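You operate a simulated robot arm through the tools that you are given. There is no shell and no other tool. Be economical: measure what you need, move in short steps, check, and stop when the job is done.

The job below is to be done with a simulated robot arm. You get a single attempt, and the scene is never put back.

Task
Lock the drill's catch, set IN and 4, and try the trigger.

The check looks at the end state, three seconds after you hand in, the way a careful person would. Anything else that was tipped, shoved, dropped, spilled or broken makes it a failure.

Robot
A 6-joint arm with a two-finger parallel gripper, fixed in place. Base frame: the origin is at the foot of the arm, x ahead of it, y to its left, z up; the work surface is at about z = 920. Units: mm, degrees, N and s.
With the tool pointing down near the work surface it reaches from about 360 to 820 mm from the base axis. Its first joint turns from -166.0 to 166.0 degrees. Payload 3.91 kg.
The TCP is the grasp point between the finger pads, 30 mm short of the fingertips. In the tool frame z runs along the fingers and y along their closing line. The gripper opens to 110 mm. The fingers are 20 mm wide and 10 mm thick; the gripper's body (48 by 112 mm) begins 55 mm behind the TCP.
Orientation is told as [roll, pitch, yaw] about the base's x, y, z axes, in that order, counted from this pose: with the fingers straight down and closing along the base's y, the tool's x points along the base's -x, its y along +y and its z along -z.

Tools
- The arm moves only by the tool servo_tool. Its argument "rows" is a list of rows, each an object (a shift or turn left out is 0, a gripper value left out holds the last) with "travel": the shift along the base's x, y, z in units of 400 mm (1.0 is 400 mm), a list of three; "angular": the turn, a rotation vector about the base's x, y, z in units of 120 degrees (1.0 is 120 degrees), a list of three; "gripper": the closure, from 0 (fully open) to 1 (shut). In form: [{"travel": [x, y, z], "angular": [wx, wy, wz], "gripper": gripper}, ...]. A call has 1 to 20 rows; each row is the pose to reach, as a shift and turn from the pose commanded when the call began. A call with a number of a shift or a turn outside -1 to 1 is refused whole. Each row takes 0.2 s and may step no farther than 50 mm and 8.6 degrees from the row before; otherwise, or with a gripper value out of range, the whole call is refused. Where a pose cannot be reached the arm comes as near as it can. A force on the tool above 40 N (or 10 N above the force at the start of the call, whichever is more), or a blocked arm, ends the call early, and 0.2 s more pass. Each finger travels about 45 mm/s and halts on what it meets, pressing with about 35 N; the grip force reading is that of the motor and also rises with nothing between the fingers. The clock runs only during rows and for 0.2 s after the last one: add rows that repeat a pose to give the fingers time. It gives the time, the measured TCP pose, the force on the tool (base axes), the opening and the grip force at its end, in the units of the frame above (readings bear some noise), and new pictures: "views" is both (left out), scene, wrist or none.
- Cameras (640 x 400 px; columns grow to the right, rows downward): "scene" is fixed at [398.4, 499.7, 1602]; the picture's right is [-0.94, 0.35, 0.00], its down [0.10, 0.27, -0.96] and it looks along [-0.34, -0.90, -0.29] (base axes); focal length 335 px, centre (320, 200). "wrist" rides on the gripper at [77, 7, -114] in the tool frame; the picture's right is [-0.09, 1.00, 0.00], its down [-0.80, -0.07, -0.59] and it looks along [-0.59, -0.05, 0.80] (tool axes); focal length 270 px, centre (320, 200). There is no depth. A picture from a camera that has moved, and an enlarged one, comes with that camera's place and axes in the base frame and with its lens.
- raise_lower(by): slides the trunk up (or, below 0, down) by that many mm; the arm rides with it, the base frame stays. It gives what a move gives, with no picture.
- inspect(camera, box): a new picture of the part [left, top, right, bottom] of that camera's present view, enlarged. No time passes.
- job_done(): hands the job in; it is judged then, once.

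Go step by step. Nothing tells you positions but the pictures and the camera data: compare them with the known pose of the tool, close in by small moves and look again before you grip or let go. The budget is 120 turns and 200 pictures, counting those below and the enlarged ones. Unless the task says otherwise, let go and move clear before handing in, and close with one line.

The tools are called after "Call:" as name(argument=value, ...) on one line, values as JSON. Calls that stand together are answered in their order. servo_tool: Moves the arm, as the interface text tells. Its arguments: {"type":"object","properties":{"rows":{"type":"array","items":{"type":"object","properties":{"travel":{"type":"array","items":{"type":"number"}},"angular":{"type":"array","items":{"type":"number"}},"gripper":{"type":"number"}}}},"views":{"type":"string","enum":["both","scene","wrist","none"]}},"required":["rows"]} The other tools are called the same way: raise_lower (by) slides the trunk up or down; inspect (camera, box) takes an enlarged picture of a part of a camera's view; job_done () hands the job in.

At the start:

```text
time: 0.0
position: [114.5, -332.6, 1490.4]
tcp_rot: [-0.1, 0.0, 0.0]
ft_force: [0.9, -0.6, 0.3]
grip_width: 110.0
grasp_force: 0.1
trunk travel left (down, up): [-575.0, 35.0]
```

scene: 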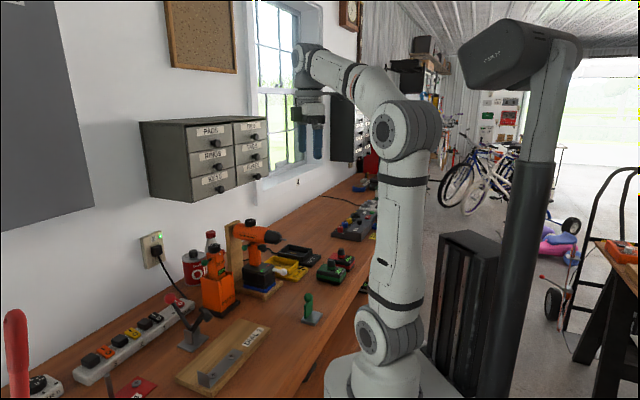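
wrist: 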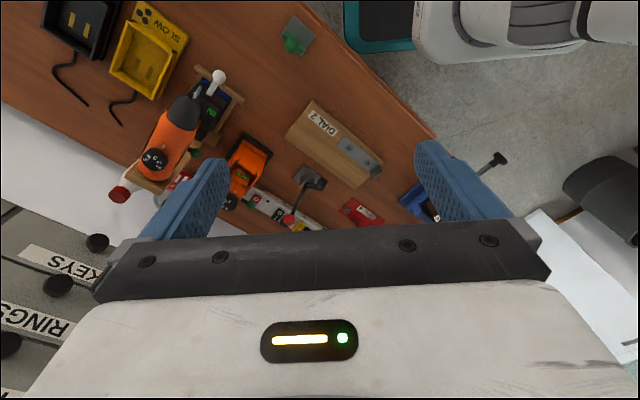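

The drill (orange) stands near a wooden holder on the bench, with a ring/dial and a white-knobbed lever beside it. I'll take enlarged views first.

Call:
inspect(camera="scene", box=[180, 200, 360, 312])

Call:
inspect(camera="wrist", box=[80, 60, 280, 220])

Call:
inspect(camera="scene", box=[0, 280, 360, 400])

```text
3.56 times, centred on (270, 256) of scene
camera zoom: at [398.4, 499.7, 1602.0], right [-0.94, 0.35, 0.0], down [0.1, 0.27, -0.96], along [-0.34, -0.9, -0.29], focal length 1193 px, centre (498, 1)
```

zoom: 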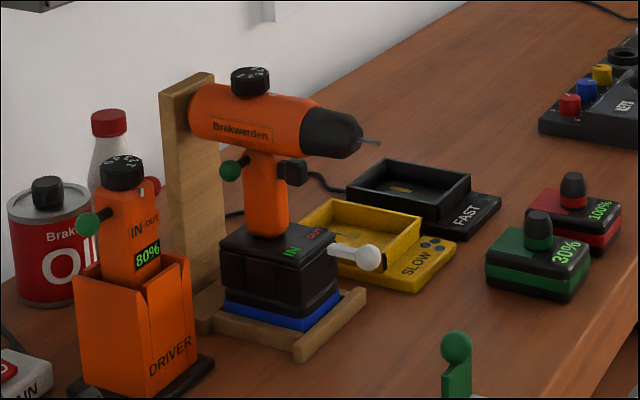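

```text
2.50 times, centred on (180, 140) of wrist
camera zoom: at [38.1, -324.1, 1604.0], right [0.09, 1.0, 0.0], down [0.8, -0.07, 0.59], along [0.59, -0.05, -0.8], focal length 676 px, centre (670, 350)
```

zoom: 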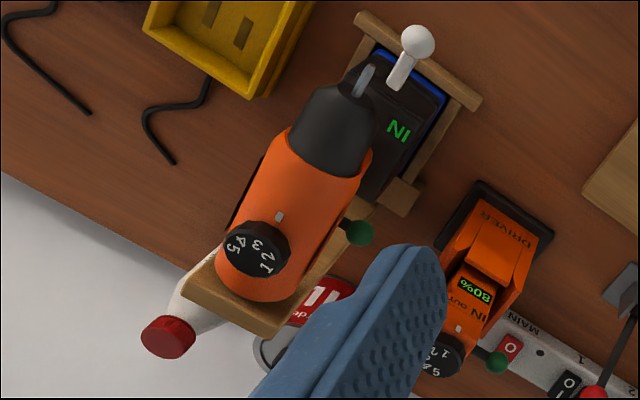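

```text
1.78 times, centred on (180, 340) of scene
camera zoom: at [398.4, 499.7, 1602.0], right [-0.94, 0.35, 0.0], down [0.1, 0.27, -0.96], along [-0.34, -0.9, -0.29], focal length 596 px, centre (569, -49)
```

zoom: 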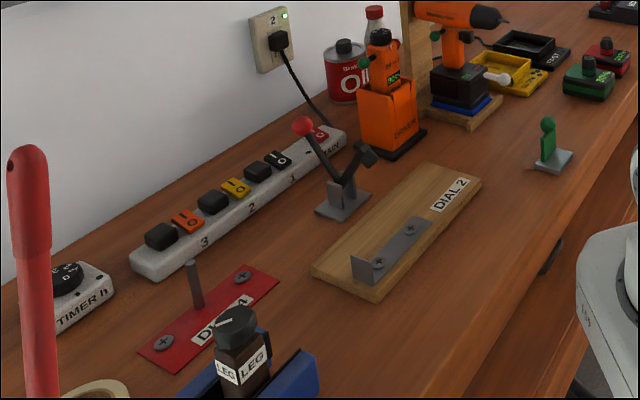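

I've triangulated the drill: dial about (235,-633,1182), side knob about (263,-597,1106), white lever knob about (142,-536,1022), nose pointing toward (-0.7,0.72). Closer views next.

Call:
inspect(camera="scene", box=[230, 215, 294, 255])

Call:
inspect(camera="scene", box=[236, 250, 300, 290])

Call:
servo_tool(rows=[{"travel": [-0.02, -0.02, -0.06], "angular": [0, 0, -0.06]}, {"travel": [-0.04, -0.04, -0.12], "angular": [0, 0, -0.12]}, {"travel": [-0.06, -0.06, -0.18], "angular": [0, 0, -0.18]}, {"travel": [-0.08, -0.08, -0.24], "angular": [0, 0, -0.24]}, {"travel": [-0.1, -0.1, -0.3], "angular": [0, 0, -0.3]}, {"travel": [-0.12, -0.12, -0.36], "angular": [0, 0, -0.375]}, {"travel": [-0.14, -0.14, -0.42], "angular": [0, 0, -0.375]}, {"travel": [-0.16, -0.16, -0.48], "angular": [0, 0, -0.375]}, {"travel": [-0.18, -0.18, -0.54], "angular": [0, 0, -0.375]}, {"travel": [-0.2, -0.2, -0.6], "angular": [0, 0, -0.375]}], views="wrist")

```text
10.00 times, centred on (262, 235) of scene
camera zoom: at [398.4, 499.7, 1602.0], right [-0.94, 0.35, 0.0], down [0.1, 0.27, -0.96], along [-0.34, -0.9, -0.29], focal length 3354 px, centre (900, -150)
```

zoom: 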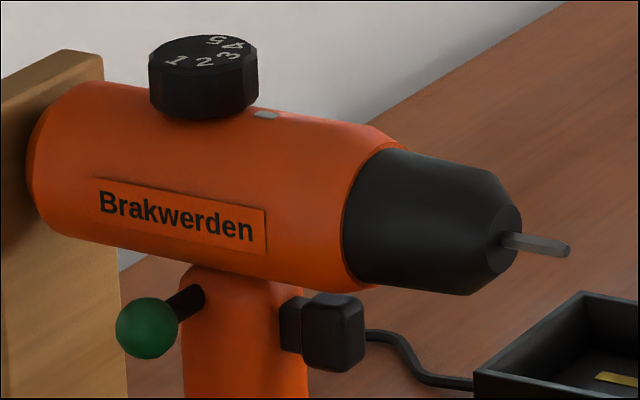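

```text
10.00 times, centred on (268, 270) of scene
camera zoom: at [398.4, 499.7, 1602.0], right [-0.94, 0.35, 0.0], down [0.1, 0.27, -0.96], along [-0.34, -0.9, -0.29], focal length 3354 px, centre (840, -500)
```

zoom: 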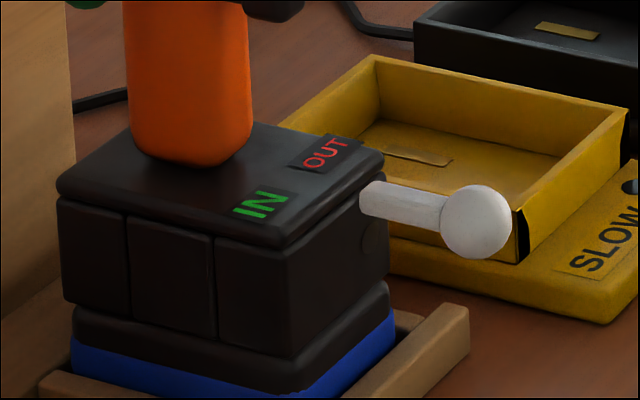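

```text
refused: row 6 steps farther than a row can; nothing moved
```

Call:
servo_tool(rows=[{"travel": [-0.02, -0.02, -0.06], "angular": [0, 0, -0.06]}, {"travel": [-0.04, -0.04, -0.12], "angular": [0, 0, -0.12]}, {"travel": [-0.06, -0.06, -0.18], "angular": [0, 0, -0.18]}, {"travel": [-0.08, -0.08, -0.24], "angular": [0, 0, -0.24]}, {"travel": [-0.1, -0.1, -0.3], "angular": [0, 0, -0.3]}, {"travel": [-0.12, -0.12, -0.36], "angular": [0, 0, -0.36]}, {"travel": [-0.14, -0.14, -0.42], "angular": [0, 0, -0.375]}, {"travel": [-0.16, -0.16, -0.48], "angular": [0, 0, -0.375]}, {"travel": [-0.18, -0.18, -0.54], "angular": [0, 0, -0.375]}, {"travel": [-0.2, -0.2, -0.6], "angular": [0, 0, -0.375]}], views="wrist")

```text
time: 2.2
position: [35.0, -412.0, 1250.6]
tcp_rot: [0.0, 0.1, -45.0]
ft_force: [-0.3, -0.4, -0.8]
grip_width: 110.0
grasp_force: 0.0
trunk travel left (down, up): [-575.0, 35.0]
camera wrist: at [-15.0, -351.4, 1364.7], right [0.77, 0.64, 0.0], down [0.52, -0.62, 0.59], along [0.38, -0.46, -0.8], focal length 270 px, centre (320, 200)
```

wrist: 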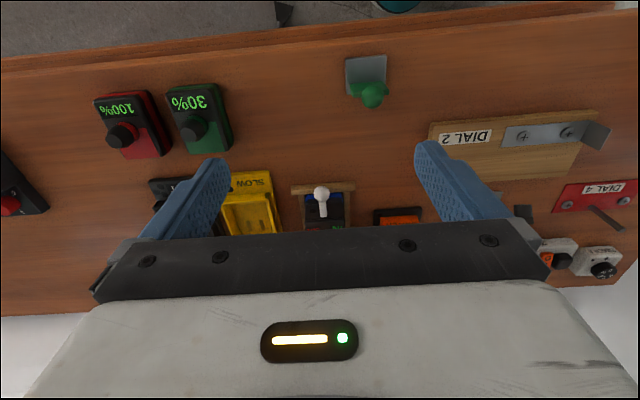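

The white lever at the battery's front sits midway between IN and OUT, while the green knob is a cross-stem on the handle. I'll go round to the drill's right side to look closer.

Call:
servo_tool(rows=[{"travel": [0.072, 0.004, 0.01], "angular": [0, 0, 0.0675]}, {"travel": [0.144, 0.008, 0.02], "angular": [0, 0, 0.135]}, {"travel": [0.216, 0.012, 0.03], "angular": [0, 0, 0.2025]}, {"travel": [0.288, 0.016, 0.04], "angular": [0, 0, 0.27]}, {"travel": [0.36, 0.02, 0.05], "angular": [0, 0, 0.3375]}, {"travel": [0.432, 0.024, 0.06], "angular": [0, 0, 0.405]}, {"travel": [0.504, 0.028, 0.07], "angular": [0, 0, 0.4725]}, {"travel": [0.576, 0.03, 0.08], "angular": [0, 0, 0.54]}, {"travel": [0.648, 0.03, 0.09], "angular": [0, 0, 0.6075]}, {"travel": [0.72, 0.03, 0.1], "angular": [0, 0, 0.675]}, {"travel": [0.79, 0.03, 0.1], "angular": [0, 0, 0.742]}], views="none")

Call:
servo_tool(rows=[{"travel": [0.02, -0.01, -0.01], "angular": [-0.0446, 0.0446, 0]}, {"travel": [0.04, -0.02, -0.02], "angular": [-0.0892, 0.0892, 0]}, {"travel": [0.06, -0.03, -0.03], "angular": [-0.1338, 0.1338, 0]}, {"travel": [0.08, -0.04, -0.04], "angular": [-0.1784, 0.1784, 0]}, {"travel": [0.1, -0.06, -0.06], "angular": [-0.223, 0.223, 0]}, {"travel": [0.11, -0.08, -0.08], "angular": [-0.2676, 0.2676, 0]}, {"travel": [0.12, -0.1, -0.1], "angular": [-0.31, 0.31, 0]}], views="wrist")

```text
time: 4.6
position: [353.0, -400.5, 1290.5]
tcp_rot: [0.0, 0.0, 44.2]
ft_force: [0.7, 0.6, 0.1]
grip_width: 109.8
grasp_force: 0.1
trunk travel left (down, up): [-575.0, 35.0]
```

```text
time: 6.2
position: [400.2, -439.0, 1249.9]
tcp_rot: [-1.2, 52.7, 43.5]
ft_force: [-0.4, 0.2, -0.1]
grip_width: 109.9
grasp_force: 0.1
trunk travel left (down, up): [-575.0, 35.0]
camera wrist: at [425.6, -401.6, 1379.9], right [-0.66, 0.75, -0.08], down [0.74, 0.62, -0.28], along [-0.16, -0.24, -0.96], focal length 270 px, centre (320, 200)
```

wrist: 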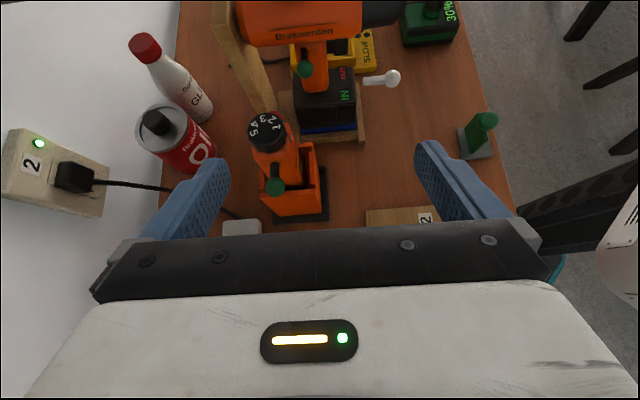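

Call:
inspect(camera="wrist", box=[210, 0, 410, 125])

Call:
inspect(camera="wrist", box=[240, 105, 340, 230])

```text
3.20 times, centred on (310, 62) of wrist
camera zoom: at [425.6, -401.6, 1379.9], right [-0.66, 0.75, -0.08], down [0.74, 0.62, -0.28], along [-0.16, -0.24, -0.96], focal length 865 px, centre (352, 640)
```

zoom: 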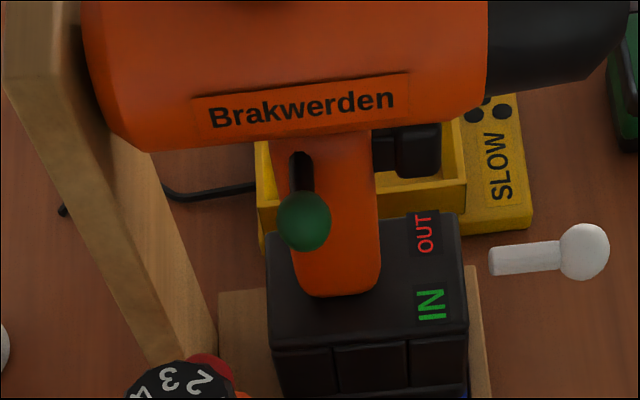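

```text
3.20 times, centred on (290, 168) of wrist
camera zoom: at [425.6, -401.6, 1379.9], right [-0.66, 0.75, -0.08], down [0.74, 0.62, -0.28], along [-0.16, -0.24, -0.96], focal length 865 px, centre (416, 304)
```

zoom: 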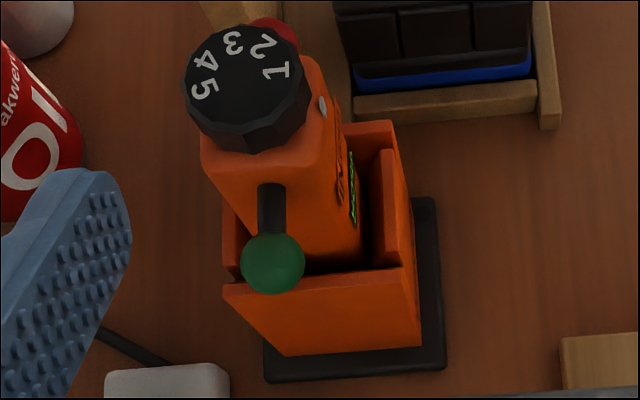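

Call:
inspect(camera="scene", box=[258, 260, 290, 280])

Call:
inspect(camera="wrist", box=[325, 55, 405, 105])

```text
16.00 times, centred on (274, 270) of scene
camera zoom: at [398.4, 499.7, 1602.0], right [-0.94, 0.35, 0.0], down [0.1, 0.27, -0.96], along [-0.34, -0.9, -0.29], focal length 5367 px, centre (1056, -920)
```

zoom: 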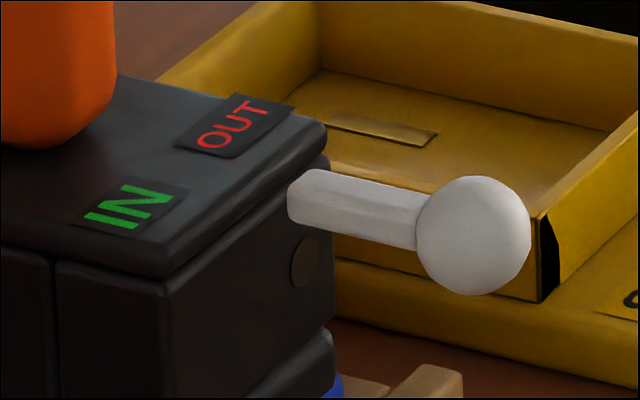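

```text
8.00 times, centred on (365, 80) of wrist
camera zoom: at [425.6, -401.6, 1379.9], right [-0.66, 0.75, -0.08], down [0.74, 0.62, -0.28], along [-0.16, -0.24, -0.96], focal length 2162 px, centre (-40, 1160)
```

zoom: 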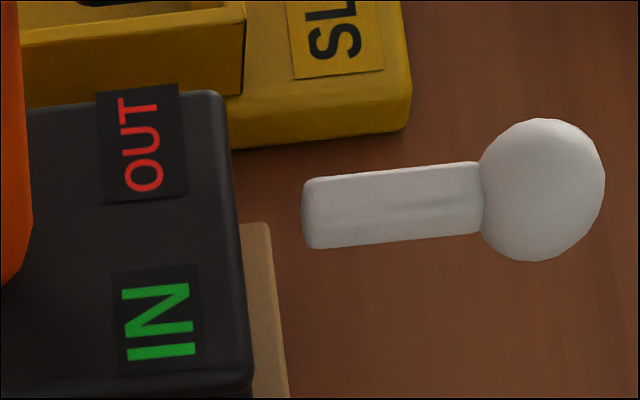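

I still need a front view to understand the white lever and the battery face, so I swing round to the nose side.

Call:
servo_tool(rows=[{"travel": [-0.075, 0.01, 0.0], "angular": [0, 0, 0.068]}, {"travel": [-0.15, 0.02, 0.0], "angular": [0, 0, 0.136]}, {"travel": [-0.225, 0.03, 0], "angular": [0, 0, 0.204]}, {"travel": [-0.3, 0.04, 0], "angular": [0, 0, 0.272]}, {"travel": [-0.375, 0.05, 0], "angular": [0, 0, 0.34]}, {"travel": [-0.45, 0.05, 0], "angular": [0, 0, 0.408]}, {"travel": [-0.525, 0.05, 0], "angular": [0, 0, 0.476]}, {"travel": [-0.6, 0.05, 0], "angular": [0, 0, 0.544]}, {"travel": [-0.675, 0.05, -0.02], "angular": [0, 0, 0.612]}, {"travel": [-0.75, 0.05, -0.04], "angular": [0, 0, 0.68]}, {"travel": [-0.825, 0.05, -0.06], "angular": [0, 0, 0.748]}], views="wrist")

```text
time: 8.6
position: [67.4, -420.3, 1226.2]
tcp_rot: [-1.6, 52.5, 133.2]
ft_force: [0.2, -0.2, 0.0]
grip_width: 110.0
grasp_force: 0.1
out of reach, approached as far as the arm can: row 8
trunk travel left (down, up): [-575.0, 35.0]
camera wrist: at [30.2, -394.0, 1355.7], right [-0.75, -0.66, -0.09], down [-0.62, 0.74, -0.27], along [0.24, -0.15, -0.96], focal length 270 px, centre (320, 200)
```

wrist: 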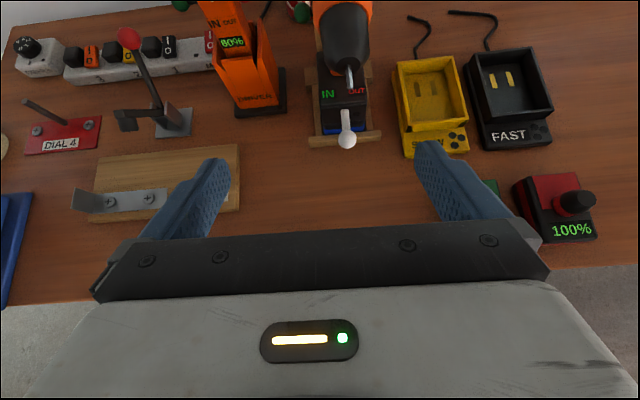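

Call:
inspect(camera="wrist", box=[300, 0, 396, 150])

Call:
inspect(camera="wrist", box=[190, 0, 302, 120])

Call:
inspect(camera="wrist", box=[316, 80, 380, 150])

```text
2.67 times, centred on (348, 75) of wrist
camera zoom: at [30.2, -394.0, 1355.7], right [-0.75, -0.66, -0.09], down [-0.62, 0.74, -0.27], along [0.24, -0.15, -0.96], focal length 721 px, centre (245, 533)
```

zoom: 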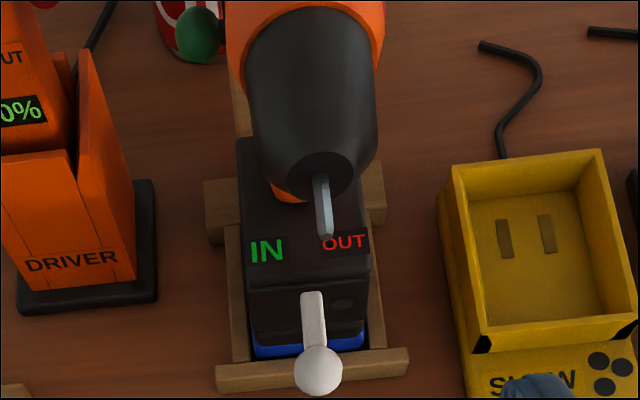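

```text
3.33 times, centred on (246, 60) of wrist
camera zoom: at [30.2, -394.0, 1355.7], right [-0.75, -0.66, -0.09], down [-0.62, 0.74, -0.27], along [0.24, -0.15, -0.96], focal length 901 px, centre (567, 667)
```

zoom: 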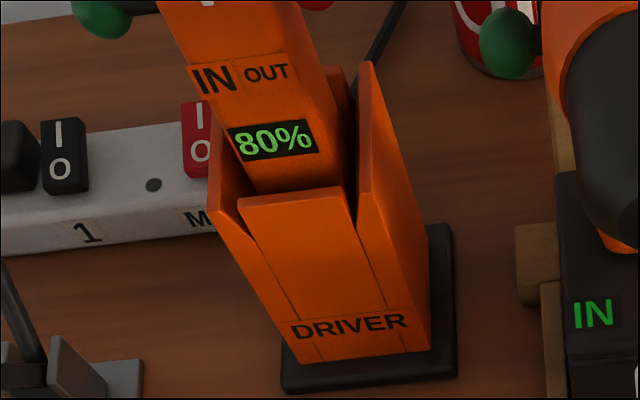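

```text
5.71 times, centred on (348, 115) of wrist
camera zoom: at [30.2, -394.0, 1355.7], right [-0.75, -0.66, -0.09], down [-0.62, 0.74, -0.27], along [0.24, -0.15, -0.96], focal length 1544 px, centre (160, 686)
```

zoom: 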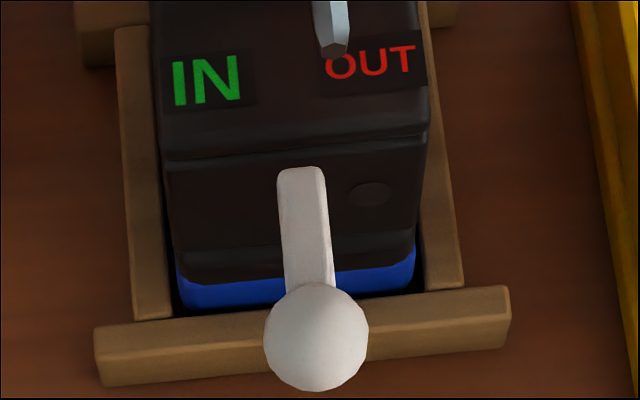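

Call:
inspect(camera="scene", box=[195, 240, 243, 280])

Call:
inspect(camera="scene", box=[235, 235, 275, 260])

```text
10.00 times, centred on (219, 260) of scene
camera zoom: at [398.4, 499.7, 1602.0], right [-0.94, 0.35, 0.0], down [0.1, 0.27, -0.96], along [-0.34, -0.9, -0.29], focal length 3354 px, centre (1330, -400)
```

zoom: 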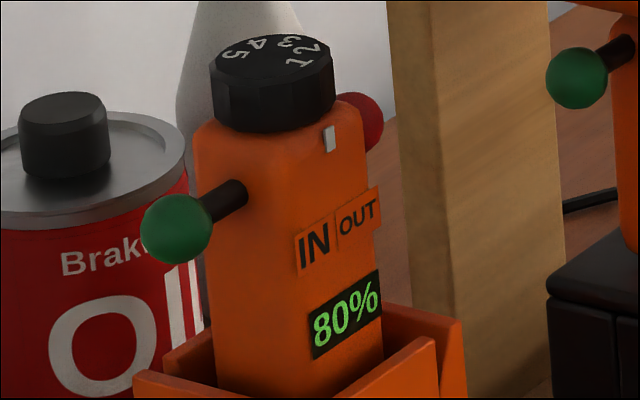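

```text
16.00 times, centred on (255, 248) of scene
camera zoom: at [398.4, 499.7, 1602.0], right [-0.94, 0.35, 0.0], down [0.1, 0.27, -0.96], along [-0.34, -0.9, -0.29], focal length 5367 px, centre (1360, -560)
```

zoom: 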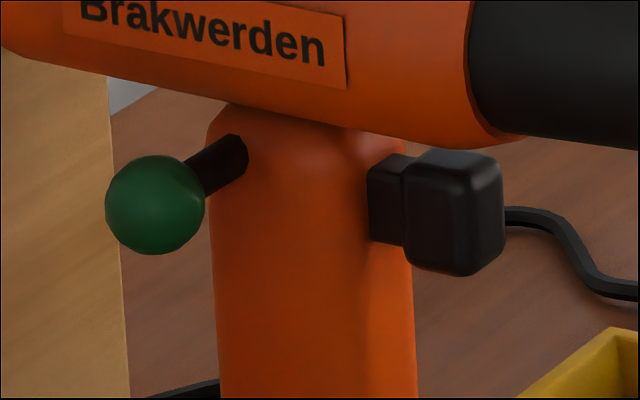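

On the driver the green and red balls are the two ends of a cross bolt (IN/OUT), so the drill's green ball should be the direction bolt and the white lever the battery catch. I'll get a low side view to see how the catch moves.

Call:
servo_tool(rows=[{"travel": [0.075, 0.03, 0.0], "angular": [0, 0, -0.068]}, {"travel": [0.15, 0.06, 0.0], "angular": [0, 0, -0.136]}, {"travel": [0.225, 0.08, 0], "angular": [0, 0, -0.204]}, {"travel": [0.3, 0.08, 0], "angular": [0, 0, -0.272]}, {"travel": [0.375, 0.08, 0], "angular": [0, 0, -0.34]}, {"travel": [0.45, 0.08, 0], "angular": [0, 0, -0.408]}, {"travel": [0.525, 0.08, 0], "angular": [0, 0, -0.476]}, {"travel": [0.6, 0.08, 0], "angular": [0, 0, -0.544]}, {"travel": [0.65, 0.08, -0.05], "angular": [0, 0, -0.612]}, {"travel": [0.65, 0.06, -0.1], "angular": [0, 0, -0.68]}, {"travel": [0.65, 0.05, -0.15], "angular": [0, 0, -0.748]}], views="none")

Call:
servo_tool(rows=[{"travel": [0, 0, -0.07], "angular": [-0.0446, 0.0446, 0]}, {"travel": [0, 0, -0.14], "angular": [-0.0892, 0.0892, 0]}, {"travel": [0, 0, -0.2], "angular": [-0.12, 0.12, 0]}], views="both")

```text
time: 11.0
position: [331.1, -400.5, 1165.0]
tcp_rot: [-1.1, 52.6, 43.4]
ft_force: [-0.3, -0.8, -0.3]
grip_width: 110.2
grasp_force: 0.0
trunk travel left (down, up): [-575.0, 35.0]
```

```text
time: 11.8
position: [329.5, -400.9, 1084.6]
tcp_rot: [-3.4, 72.9, 41.4]
ft_force: [-1.3, -0.4, -0.2]
grip_width: 110.1
grasp_force: 0.0
trunk travel left (down, up): [-575.0, 35.0]
camera wrist: at [385.0, -332.5, 1191.6], right [-0.68, 0.72, -0.1], down [0.63, 0.51, -0.59], along [-0.38, -0.47, -0.8], focal length 270 px, centre (320, 200)
```

scene: 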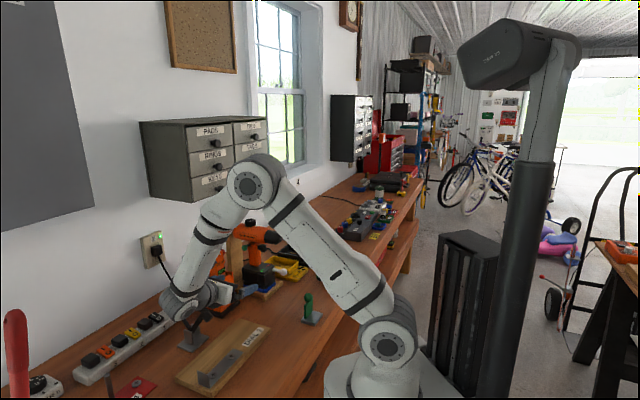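
wrist: 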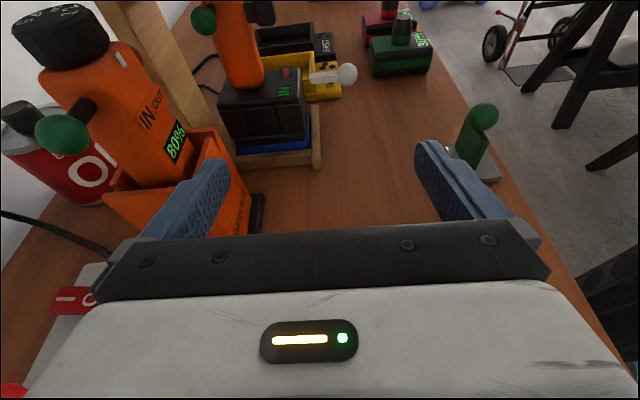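

Call:
inspect(camera="wrist", box=[260, 50, 372, 120])

Call:
inspect(camera="scene", box=[150, 220, 300, 350])

```text
5.71 times, centred on (316, 85) of wrist
camera zoom: at [385.0, -332.5, 1191.6], right [-0.68, 0.72, -0.1], down [0.63, 0.51, -0.59], along [-0.38, -0.47, -0.8], focal length 1544 px, centre (343, 857)
```

zoom: 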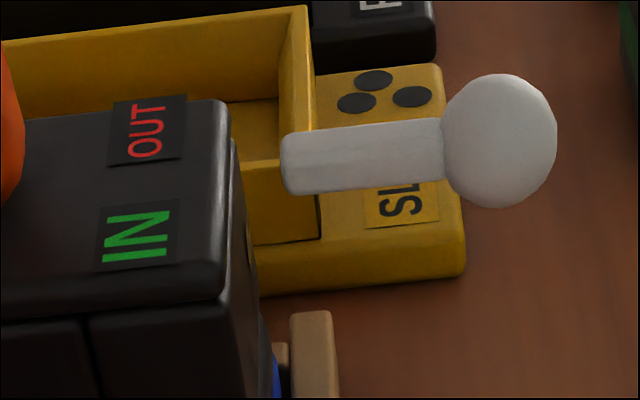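

```text
3.08 times, centred on (225, 285) of scene
camera zoom: at [398.4, 499.7, 1602.0], right [-0.94, 0.35, 0.0], down [0.1, 0.27, -0.96], along [-0.34, -0.9, -0.29], focal length 1032 px, centre (612, -62)
```

zoom: 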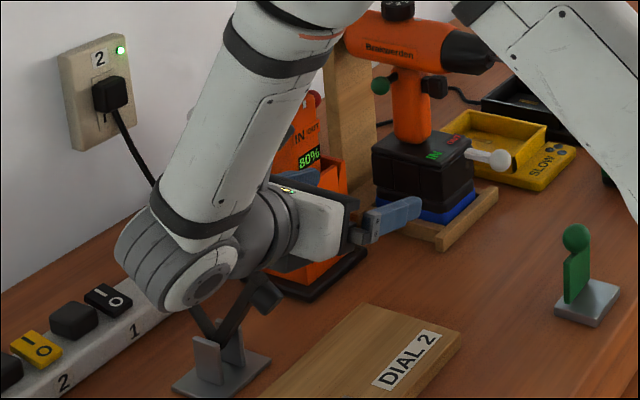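

Side view shows the catch lever sticking forward with nothing below it; I'll back off the tilt (the wrist is close to the red-ball stand), close the fingers and go above the white ball.

Call:
servo_tool(rows=[{"travel": [0, 0, 0.05], "angular": [0.04, -0.04, 0], "gripper": 1}, {"travel": [0, 0, 0.1], "angular": [0.08, -0.08, 0], "gripper": 1}, {"travel": [0, 0, 0.18], "angular": [0.12, -0.12, 0], "gripper": 1}, {"travel": [-0.06, -0.05, 0.18], "angular": [0.12, -0.12, 0], "gripper": 1}, {"travel": [-0.12, -0.1, 0.18], "angular": [0.12, -0.12, 0], "gripper": 1}, {"travel": [-0.2, -0.13, 0.17], "angular": [0.12, -0.12, 0], "gripper": 1}, {"travel": [-0.29, -0.16, 0.15], "angular": [0.12, -0.12, 0], "gripper": 1}, {"travel": [-0.36, -0.2, 0.13], "angular": [0.12, -0.12, 0], "gripper": 1}, {"travel": [-0.36, -0.2, 0.13], "angular": [0.12, -0.12, 0], "gripper": 1}], views="both")

```text
time: 13.8
position: [183.5, -480.5, 1137.6]
tcp_rot: [-1.3, 52.5, 43.3]
ft_force: [-0.6, 0.7, 0.0]
grip_width: 0.2
grasp_force: 35.1
trunk travel left (down, up): [-575.0, 35.0]
camera wrist: at [209.3, -442.0, 1267.9], right [-0.66, 0.75, -0.08], down [0.74, 0.62, -0.27], along [-0.15, -0.24, -0.96], focal length 270 px, centre (320, 200)
```

scene: 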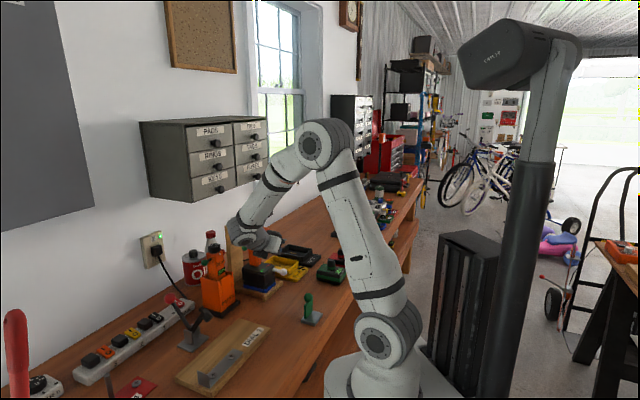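
wrist: 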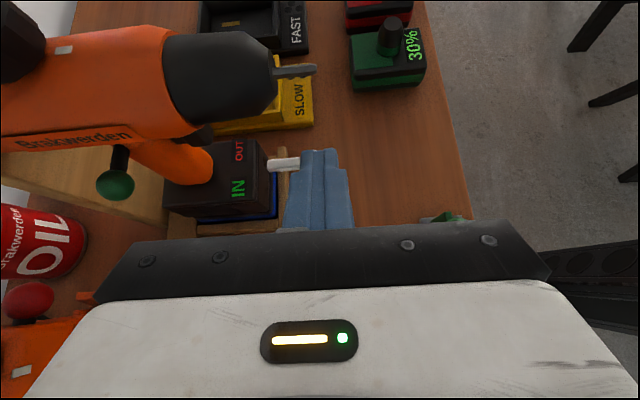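

Call:
servo_tool(rows=[{"travel": [-0.03, -0.05, -0.07]}, {"travel": [-0.065, -0.1, -0.13]}, {"travel": [-0.068, -0.103, -0.15]}], views="both")

Call:
inspect(camera="wrist", box=[220, 60, 420, 200])

Call:
inspect(camera="scene", box=[220, 210, 316, 310])

```text
time: 14.6
position: [157.0, -520.3, 1076.9]
tcp_rot: [-1.3, 52.6, 43.3]
ft_force: [-0.5, 0.1, -0.3]
grip_width: 0.0
grasp_force: 34.4
trunk travel left (down, up): [-575.0, 35.0]
camera wrist: at [183.5, -483.4, 1207.2], right [-0.66, 0.75, -0.08], down [0.74, 0.62, -0.27], along [-0.15, -0.24, -0.96], focal length 270 px, centre (320, 200)
```

scene: 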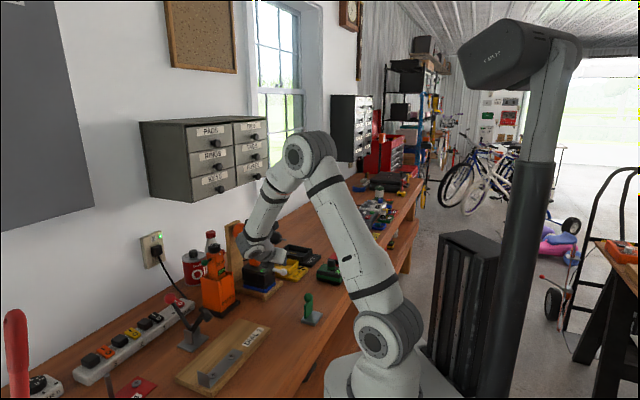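
wrist: 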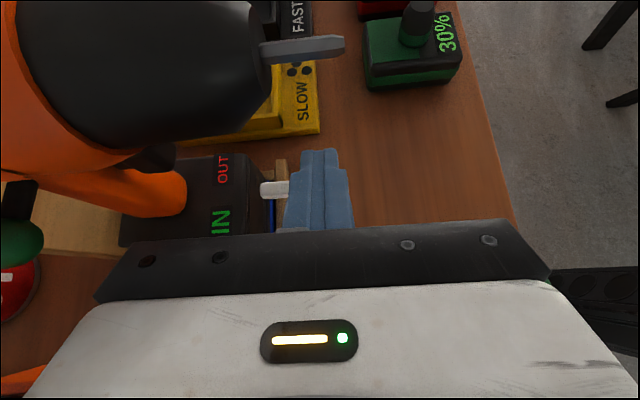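

```text
2.86 times, centred on (320, 130) of wrist
camera zoom: at [183.5, -483.4, 1207.2], right [-0.66, 0.75, -0.08], down [0.74, 0.62, -0.27], along [-0.15, -0.24, -0.96], focal length 772 px, centre (320, 400)
```

zoom: 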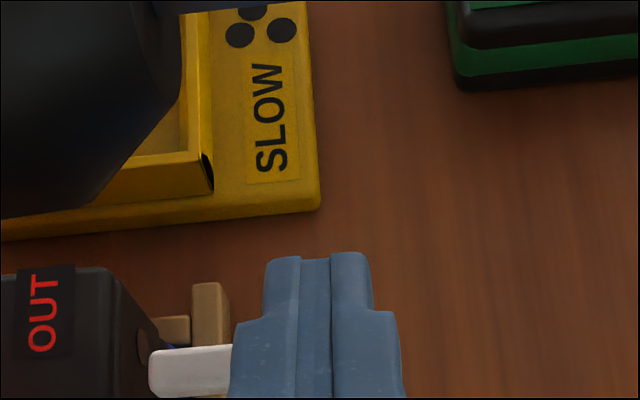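

```text
4.00 times, centred on (268, 260) of scene
camera zoom: at [398.4, 499.7, 1602.0], right [-0.94, 0.35, 0.0], down [0.1, 0.27, -0.96], along [-0.34, -0.9, -0.29], focal length 1342 px, centre (528, -40)
```

zoom: 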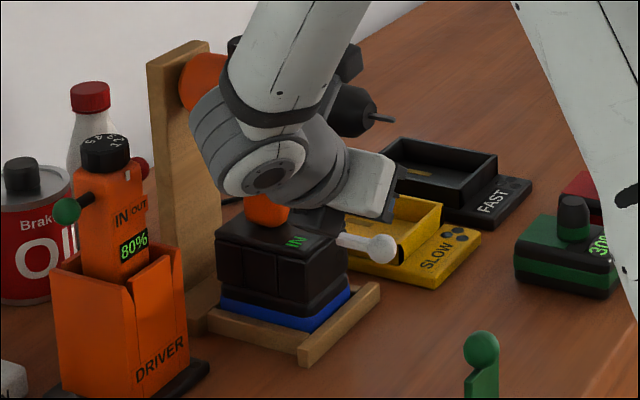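

Call:
servo_tool(rows=[{"travel": [0, 0, -0.02]}, {"travel": [0, 0, -0.04]}], views="none")

Call:
servo_tool(rows=[{"travel": [0, 0, -0.01]}, {"travel": [0, 0, -0.02]}], views="none")

Call:
servo_tool(rows=[{"travel": [0, 0, -0.006]}, {"travel": [0, 0, -0.012]}], views="scene")

Call:
inspect(camera="scene", box=[220, 210, 316, 310])

```text
time: 15.2
position: [157.5, -521.8, 1060.4]
tcp_rot: [-1.3, 52.6, 43.4]
ft_force: [-0.7, 0.4, 0.6]
grip_width: 0.0
grasp_force: 35.0
trunk travel left (down, up): [-575.0, 35.0]
```

```text
time: 15.8
position: [157.1, -521.1, 1056.3]
tcp_rot: [-1.4, 52.7, 43.2]
ft_force: [-0.5, 0.3, 11.8]
grip_width: 0.0
grasp_force: 34.9
trunk travel left (down, up): [-575.0, 35.0]
```

```text
time: 16.4
position: [158.0, -520.5, 1050.9]
tcp_rot: [-1.3, 52.5, 43.4]
ft_force: [0.3, 2.4, 10.2]
grip_width: 0.0
grasp_force: 34.8
trunk travel left (down, up): [-575.0, 35.0]
```

scene: 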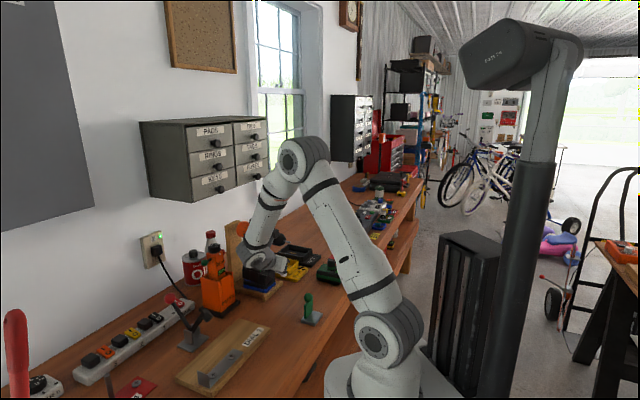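

```text
4.00 times, centred on (268, 260) of scene
camera zoom: at [398.4, 499.7, 1602.0], right [-0.94, 0.35, 0.0], down [0.1, 0.27, -0.96], along [-0.34, -0.9, -0.29], focal length 1342 px, centre (528, -40)
```

zoom: 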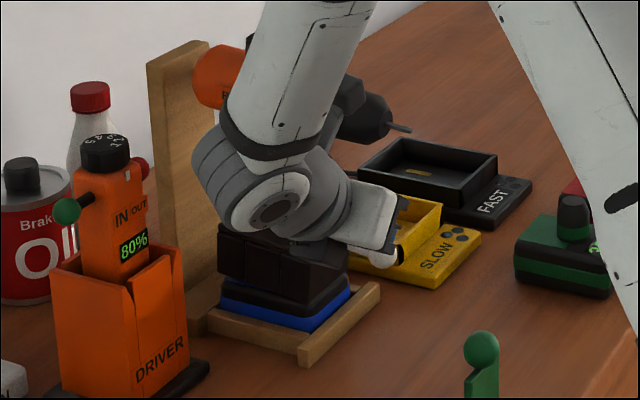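

Pushing down tipped the drill slightly rather than moving the lever, so I lift off right away and check that it settles back.

Call:
servo_tool(rows=[{"travel": [0, 0, 0.01]}, {"travel": [0, 0, 0.02]}, {"travel": [0, 0, 0.04]}, {"travel": [0, 0, 0.06]}, {"travel": [0, 0, 0.06]}], views="none")

Call:
inspect(camera="scene", box=[220, 210, 316, 310])

```text
time: 17.6
position: [156.3, -522.4, 1073.5]
tcp_rot: [-1.2, 52.6, 43.4]
ft_force: [0.2, -1.0, -0.1]
grip_width: 0.1
grasp_force: 35.0
trunk travel left (down, up): [-575.0, 35.0]
```

```text
4.00 times, centred on (268, 260) of scene
camera zoom: at [398.4, 499.7, 1602.0], right [-0.94, 0.35, 0.0], down [0.1, 0.27, -0.96], along [-0.34, -0.9, -0.29], focal length 1342 px, centre (528, -40)
```

zoom: 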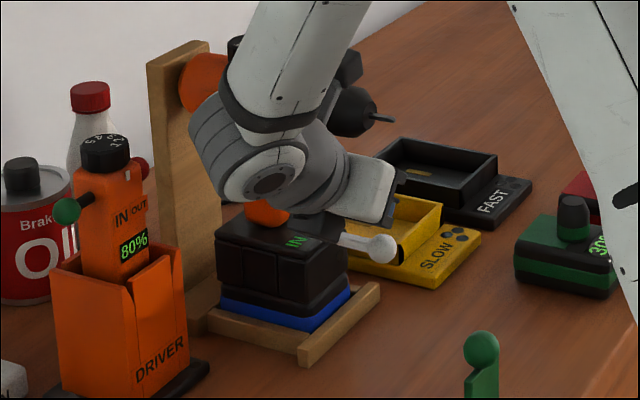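

It settled back. The lever doesn't go down, so next I try pushing it gently in toward the battery (the post backs the drill in that direction); I move in front of the ball first.

Call:
servo_tool(rows=[{"travel": [-0.053, 0.058, 0]}, {"travel": [-0.05, 0.06, 0]}, {"travel": [-0.042, 0.065, -0.04]}, {"travel": [-0.041, 0.066, -0.081]}, {"travel": [-0.041, 0.066, -0.081]}], views="both")

Call:
inspect(camera="scene", box=[220, 210, 316, 310])

Call:
inspect(camera="wrist", box=[220, 60, 420, 200])

```text
time: 18.8
position: [142.8, -494.6, 1040.8]
tcp_rot: [-1.3, 52.7, 43.4]
ft_force: [0.0, 0.5, 0.6]
grip_width: 0.1
grasp_force: 35.6
trunk travel left (down, up): [-575.0, 35.0]
camera wrist: at [167.5, -456.9, 1170.5], right [-0.66, 0.75, -0.08], down [0.74, 0.62, -0.27], along [-0.15, -0.24, -0.96], focal length 270 px, centre (320, 200)
```

scene: 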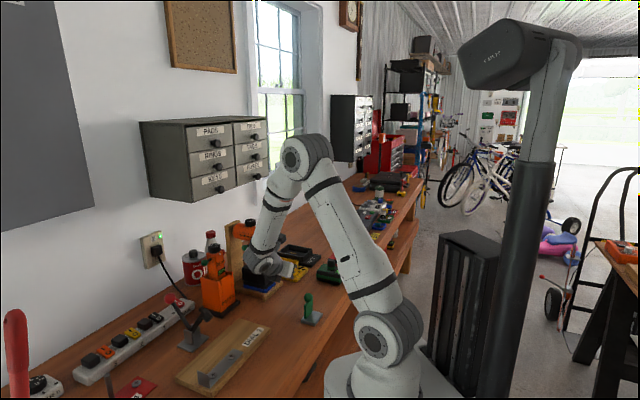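
wrist: 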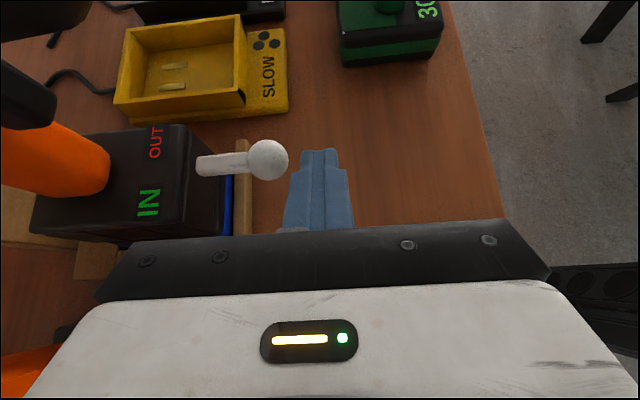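

```text
4.00 times, centred on (268, 260) of scene
camera zoom: at [398.4, 499.7, 1602.0], right [-0.94, 0.35, 0.0], down [0.1, 0.27, -0.96], along [-0.34, -0.9, -0.29], focal length 1342 px, centre (528, -40)
```

zoom: 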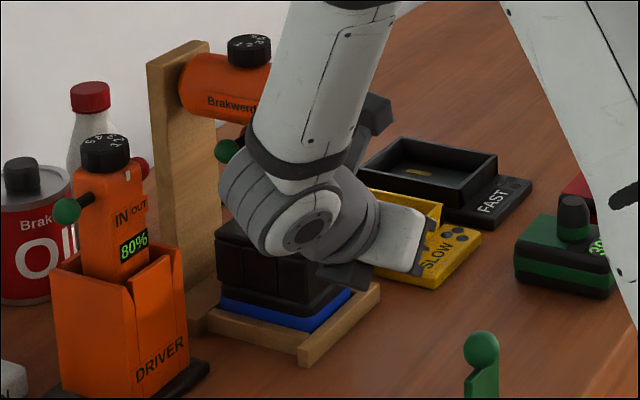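

```text
2.86 times, centred on (320, 130) of wrist
camera zoom: at [167.5, -456.9, 1170.5], right [-0.66, 0.75, -0.08], down [0.74, 0.62, -0.27], along [-0.15, -0.24, -0.96], focal length 772 px, centre (320, 400)
```

zoom: 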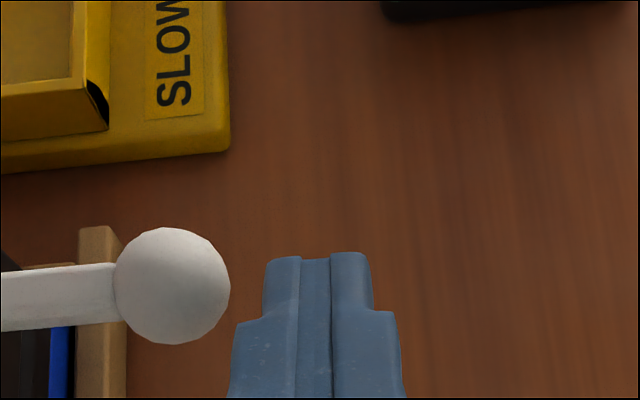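

Call:
servo_tool(rows=[{"travel": [0.014, -0.0144, 0]}, {"travel": [0.018, -0.0185, 0]}], views="none")

Call:
servo_tool(rows=[{"travel": [0.007, -0.0072, 0]}, {"travel": [0.007, -0.0072, 0]}], views="none")

Call:
servo_tool(rows=[{"travel": [0.007, -0.0072, 0]}, {"travel": [0.007, -0.0072, 0]}], views="wrist")

```text
time: 19.4
position: [149.4, -501.5, 1041.1]
tcp_rot: [-1.3, 52.7, 43.4]
ft_force: [0.0, 0.1, -0.6]
grip_width: 0.0
grasp_force: 35.2
trunk travel left (down, up): [-575.0, 35.0]
```

```text
time: 20.0
position: [149.8, -506.1, 1040.8]
tcp_rot: [-1.2, 52.5, 43.5]
ft_force: [0.1, 0.3, 1.1]
grip_width: 0.0
grasp_force: 34.9
trunk travel left (down, up): [-575.0, 35.0]
```

```text
time: 20.6
position: [154.6, -508.5, 1040.8]
tcp_rot: [-1.3, 52.6, 43.4]
ft_force: [-0.5, 0.4, 0.3]
grip_width: 0.0
grasp_force: 35.5
trunk travel left (down, up): [-575.0, 35.0]
camera wrist: at [180.0, -469.7, 1170.9], right [-0.66, 0.75, -0.08], down [0.74, 0.62, -0.27], along [-0.15, -0.24, -0.96], focal length 270 px, centre (320, 200)
```

wrist: 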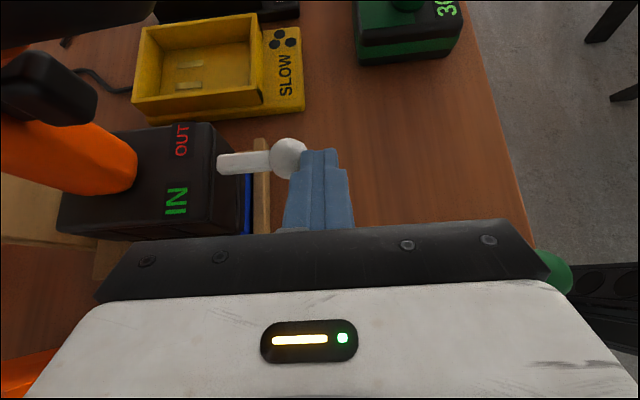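

Call:
inspect(camera="wrist", box=[180, 90, 360, 220])

Call:
servo_tool(rows=[{"travel": [0.007, -0.0072, 0]}, {"travel": [0.007, -0.0072, 0]}], views="wrist")

Call:
inspect(camera="wrist", box=[180, 90, 360, 220])

```text
3.08 times, centred on (270, 155) of wrist
camera zoom: at [180.0, -469.7, 1170.9], right [-0.66, 0.75, -0.08], down [0.74, 0.62, -0.27], along [-0.15, -0.24, -0.96], focal length 832 px, centre (474, 338)
```

zoom: 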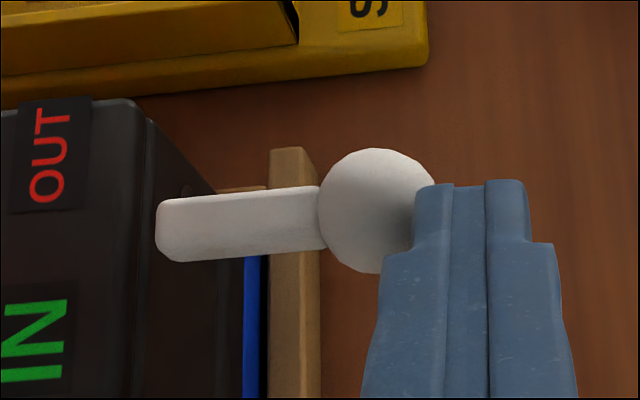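

```text
time: 21.2
position: [157.4, -510.7, 1041.1]
tcp_rot: [-1.3, 52.6, 43.3]
ft_force: [0.0, 0.8, 0.6]
grip_width: 0.0
grasp_force: 35.1
trunk travel left (down, up): [-575.0, 35.0]
camera wrist: at [182.7, -472.6, 1170.7], right [-0.66, 0.75, -0.08], down [0.74, 0.62, -0.27], along [-0.15, -0.24, -0.96], focal length 270 px, centre (320, 200)
```

wrist: 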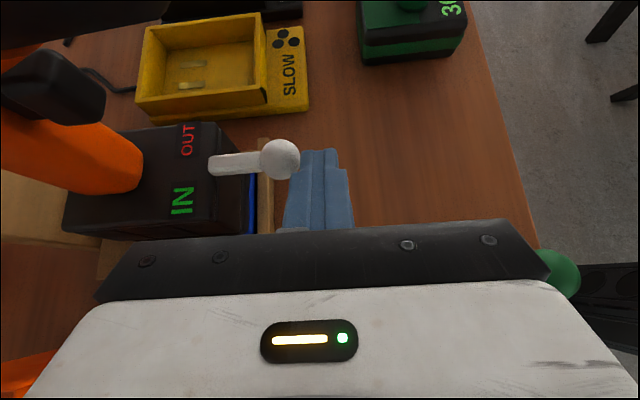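

```text
3.08 times, centred on (270, 155) of wrist
camera zoom: at [182.7, -472.6, 1170.7], right [-0.66, 0.75, -0.08], down [0.74, 0.62, -0.27], along [-0.15, -0.24, -0.96], focal length 832 px, centre (474, 338)
```

zoom: 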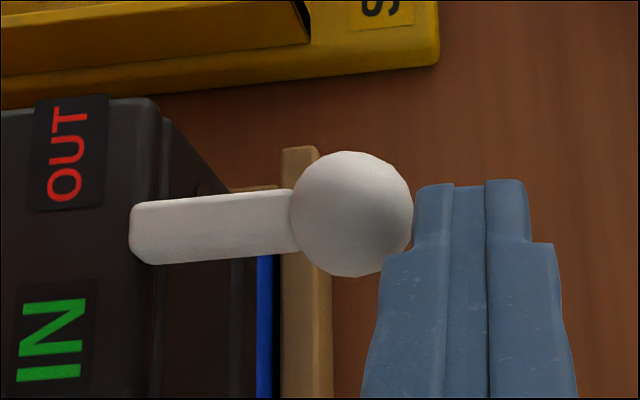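

The white catch slides inward and snapped toward the battery. I continue pushing gently to find its end stop.

Call:
servo_tool(rows=[{"travel": [0.007, -0.0072, 0]}, {"travel": [0.007, -0.0072, 0]}], views="none")

Call:
inspect(camera="wrist", box=[180, 90, 360, 220])

Call:
servo_tool(rows=[{"travel": [0.007, -0.0072, 0]}, {"travel": [0.007, -0.0072, 0]}], views="none")

Call:
inspect(camera="wrist", box=[180, 90, 360, 220])

```text
time: 21.8
position: [160.0, -513.9, 1041.6]
tcp_rot: [-1.3, 52.5, 43.3]
ft_force: [-0.4, -0.2, 0.6]
grip_width: 0.0
grasp_force: 35.2
trunk travel left (down, up): [-575.0, 35.0]
```

```text
3.08 times, centred on (270, 155) of wrist
camera zoom: at [185.4, -475.6, 1170.4], right [-0.66, 0.75, -0.08], down [0.74, 0.62, -0.27], along [-0.15, -0.24, -0.96], focal length 832 px, centre (474, 338)
```

zoom: 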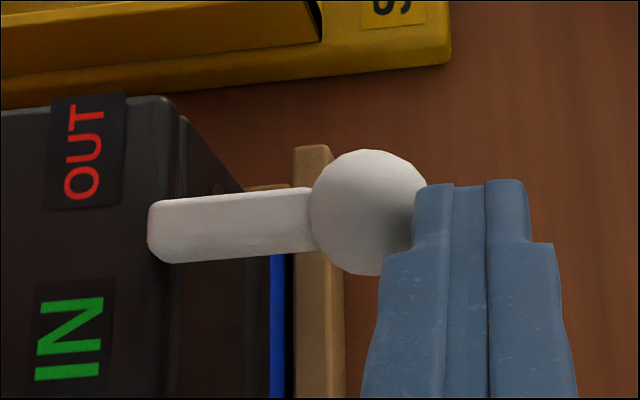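

```text
time: 22.4
position: [161.5, -515.4, 1041.3]
tcp_rot: [-1.3, 52.6, 43.4]
ft_force: [-5.4, 7.8, 1.1]
grip_width: 0.1
grasp_force: 35.3
trunk travel left (down, up): [-575.0, 35.0]
```

```text
3.08 times, centred on (270, 155) of wrist
camera zoom: at [187.7, -477.9, 1170.9], right [-0.66, 0.75, -0.08], down [0.74, 0.62, -0.27], along [-0.15, -0.24, -0.96], focal length 832 px, centre (474, 338)
```

zoom: 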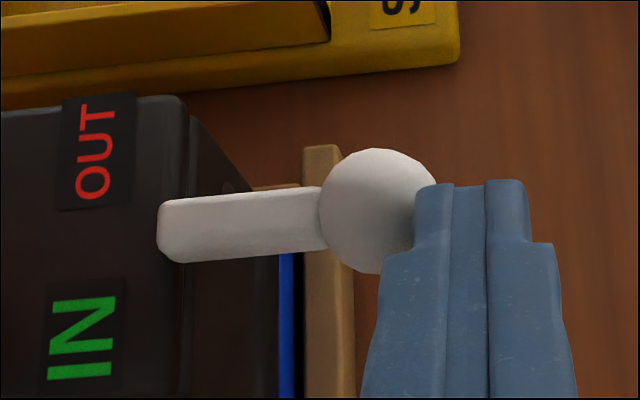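

The catch hit its stop (~9 N), seated in. I back off forward and up, then check it stays.

Call:
servo_tool(rows=[{"travel": [-0.03, 0.03, 0]}, {"travel": [-0.07, 0.072, 0.0]}, {"travel": [-0.07, 0.072, 0.1]}, {"travel": [0.0, 0.15, 0.2]}, {"travel": [0.05, 0.2, 0.3]}, {"travel": [0.05, 0.2, 0.4]}], views="wrist")

Call:
inspect(camera="wrist", box=[120, 0, 320, 160])

Call:
inspect(camera="scene", box=[220, 210, 316, 310])

```text
refused: row 4 steps farther than a row can; nothing moved
```

```text
2.50 times, centred on (220, 80) of wrist
camera zoom: at [187.7, -477.9, 1170.9], right [-0.66, 0.75, -0.08], down [0.74, 0.62, -0.27], along [-0.15, -0.24, -0.96], focal length 676 px, centre (570, 500)
```

zoom: 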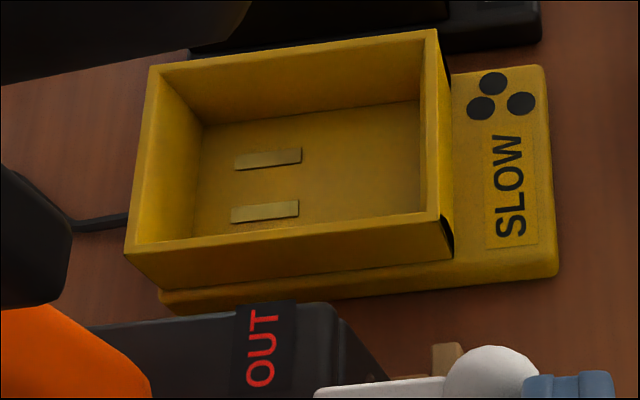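

```text
4.00 times, centred on (268, 260) of scene
camera zoom: at [398.4, 499.7, 1602.0], right [-0.94, 0.35, 0.0], down [0.1, 0.27, -0.96], along [-0.34, -0.9, -0.29], focal length 1342 px, centre (528, -40)
```

zoom: 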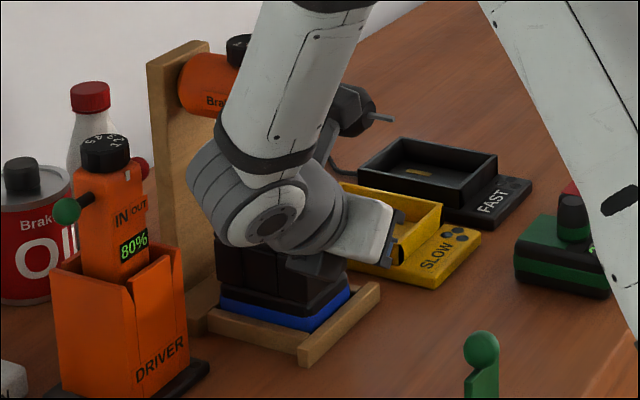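

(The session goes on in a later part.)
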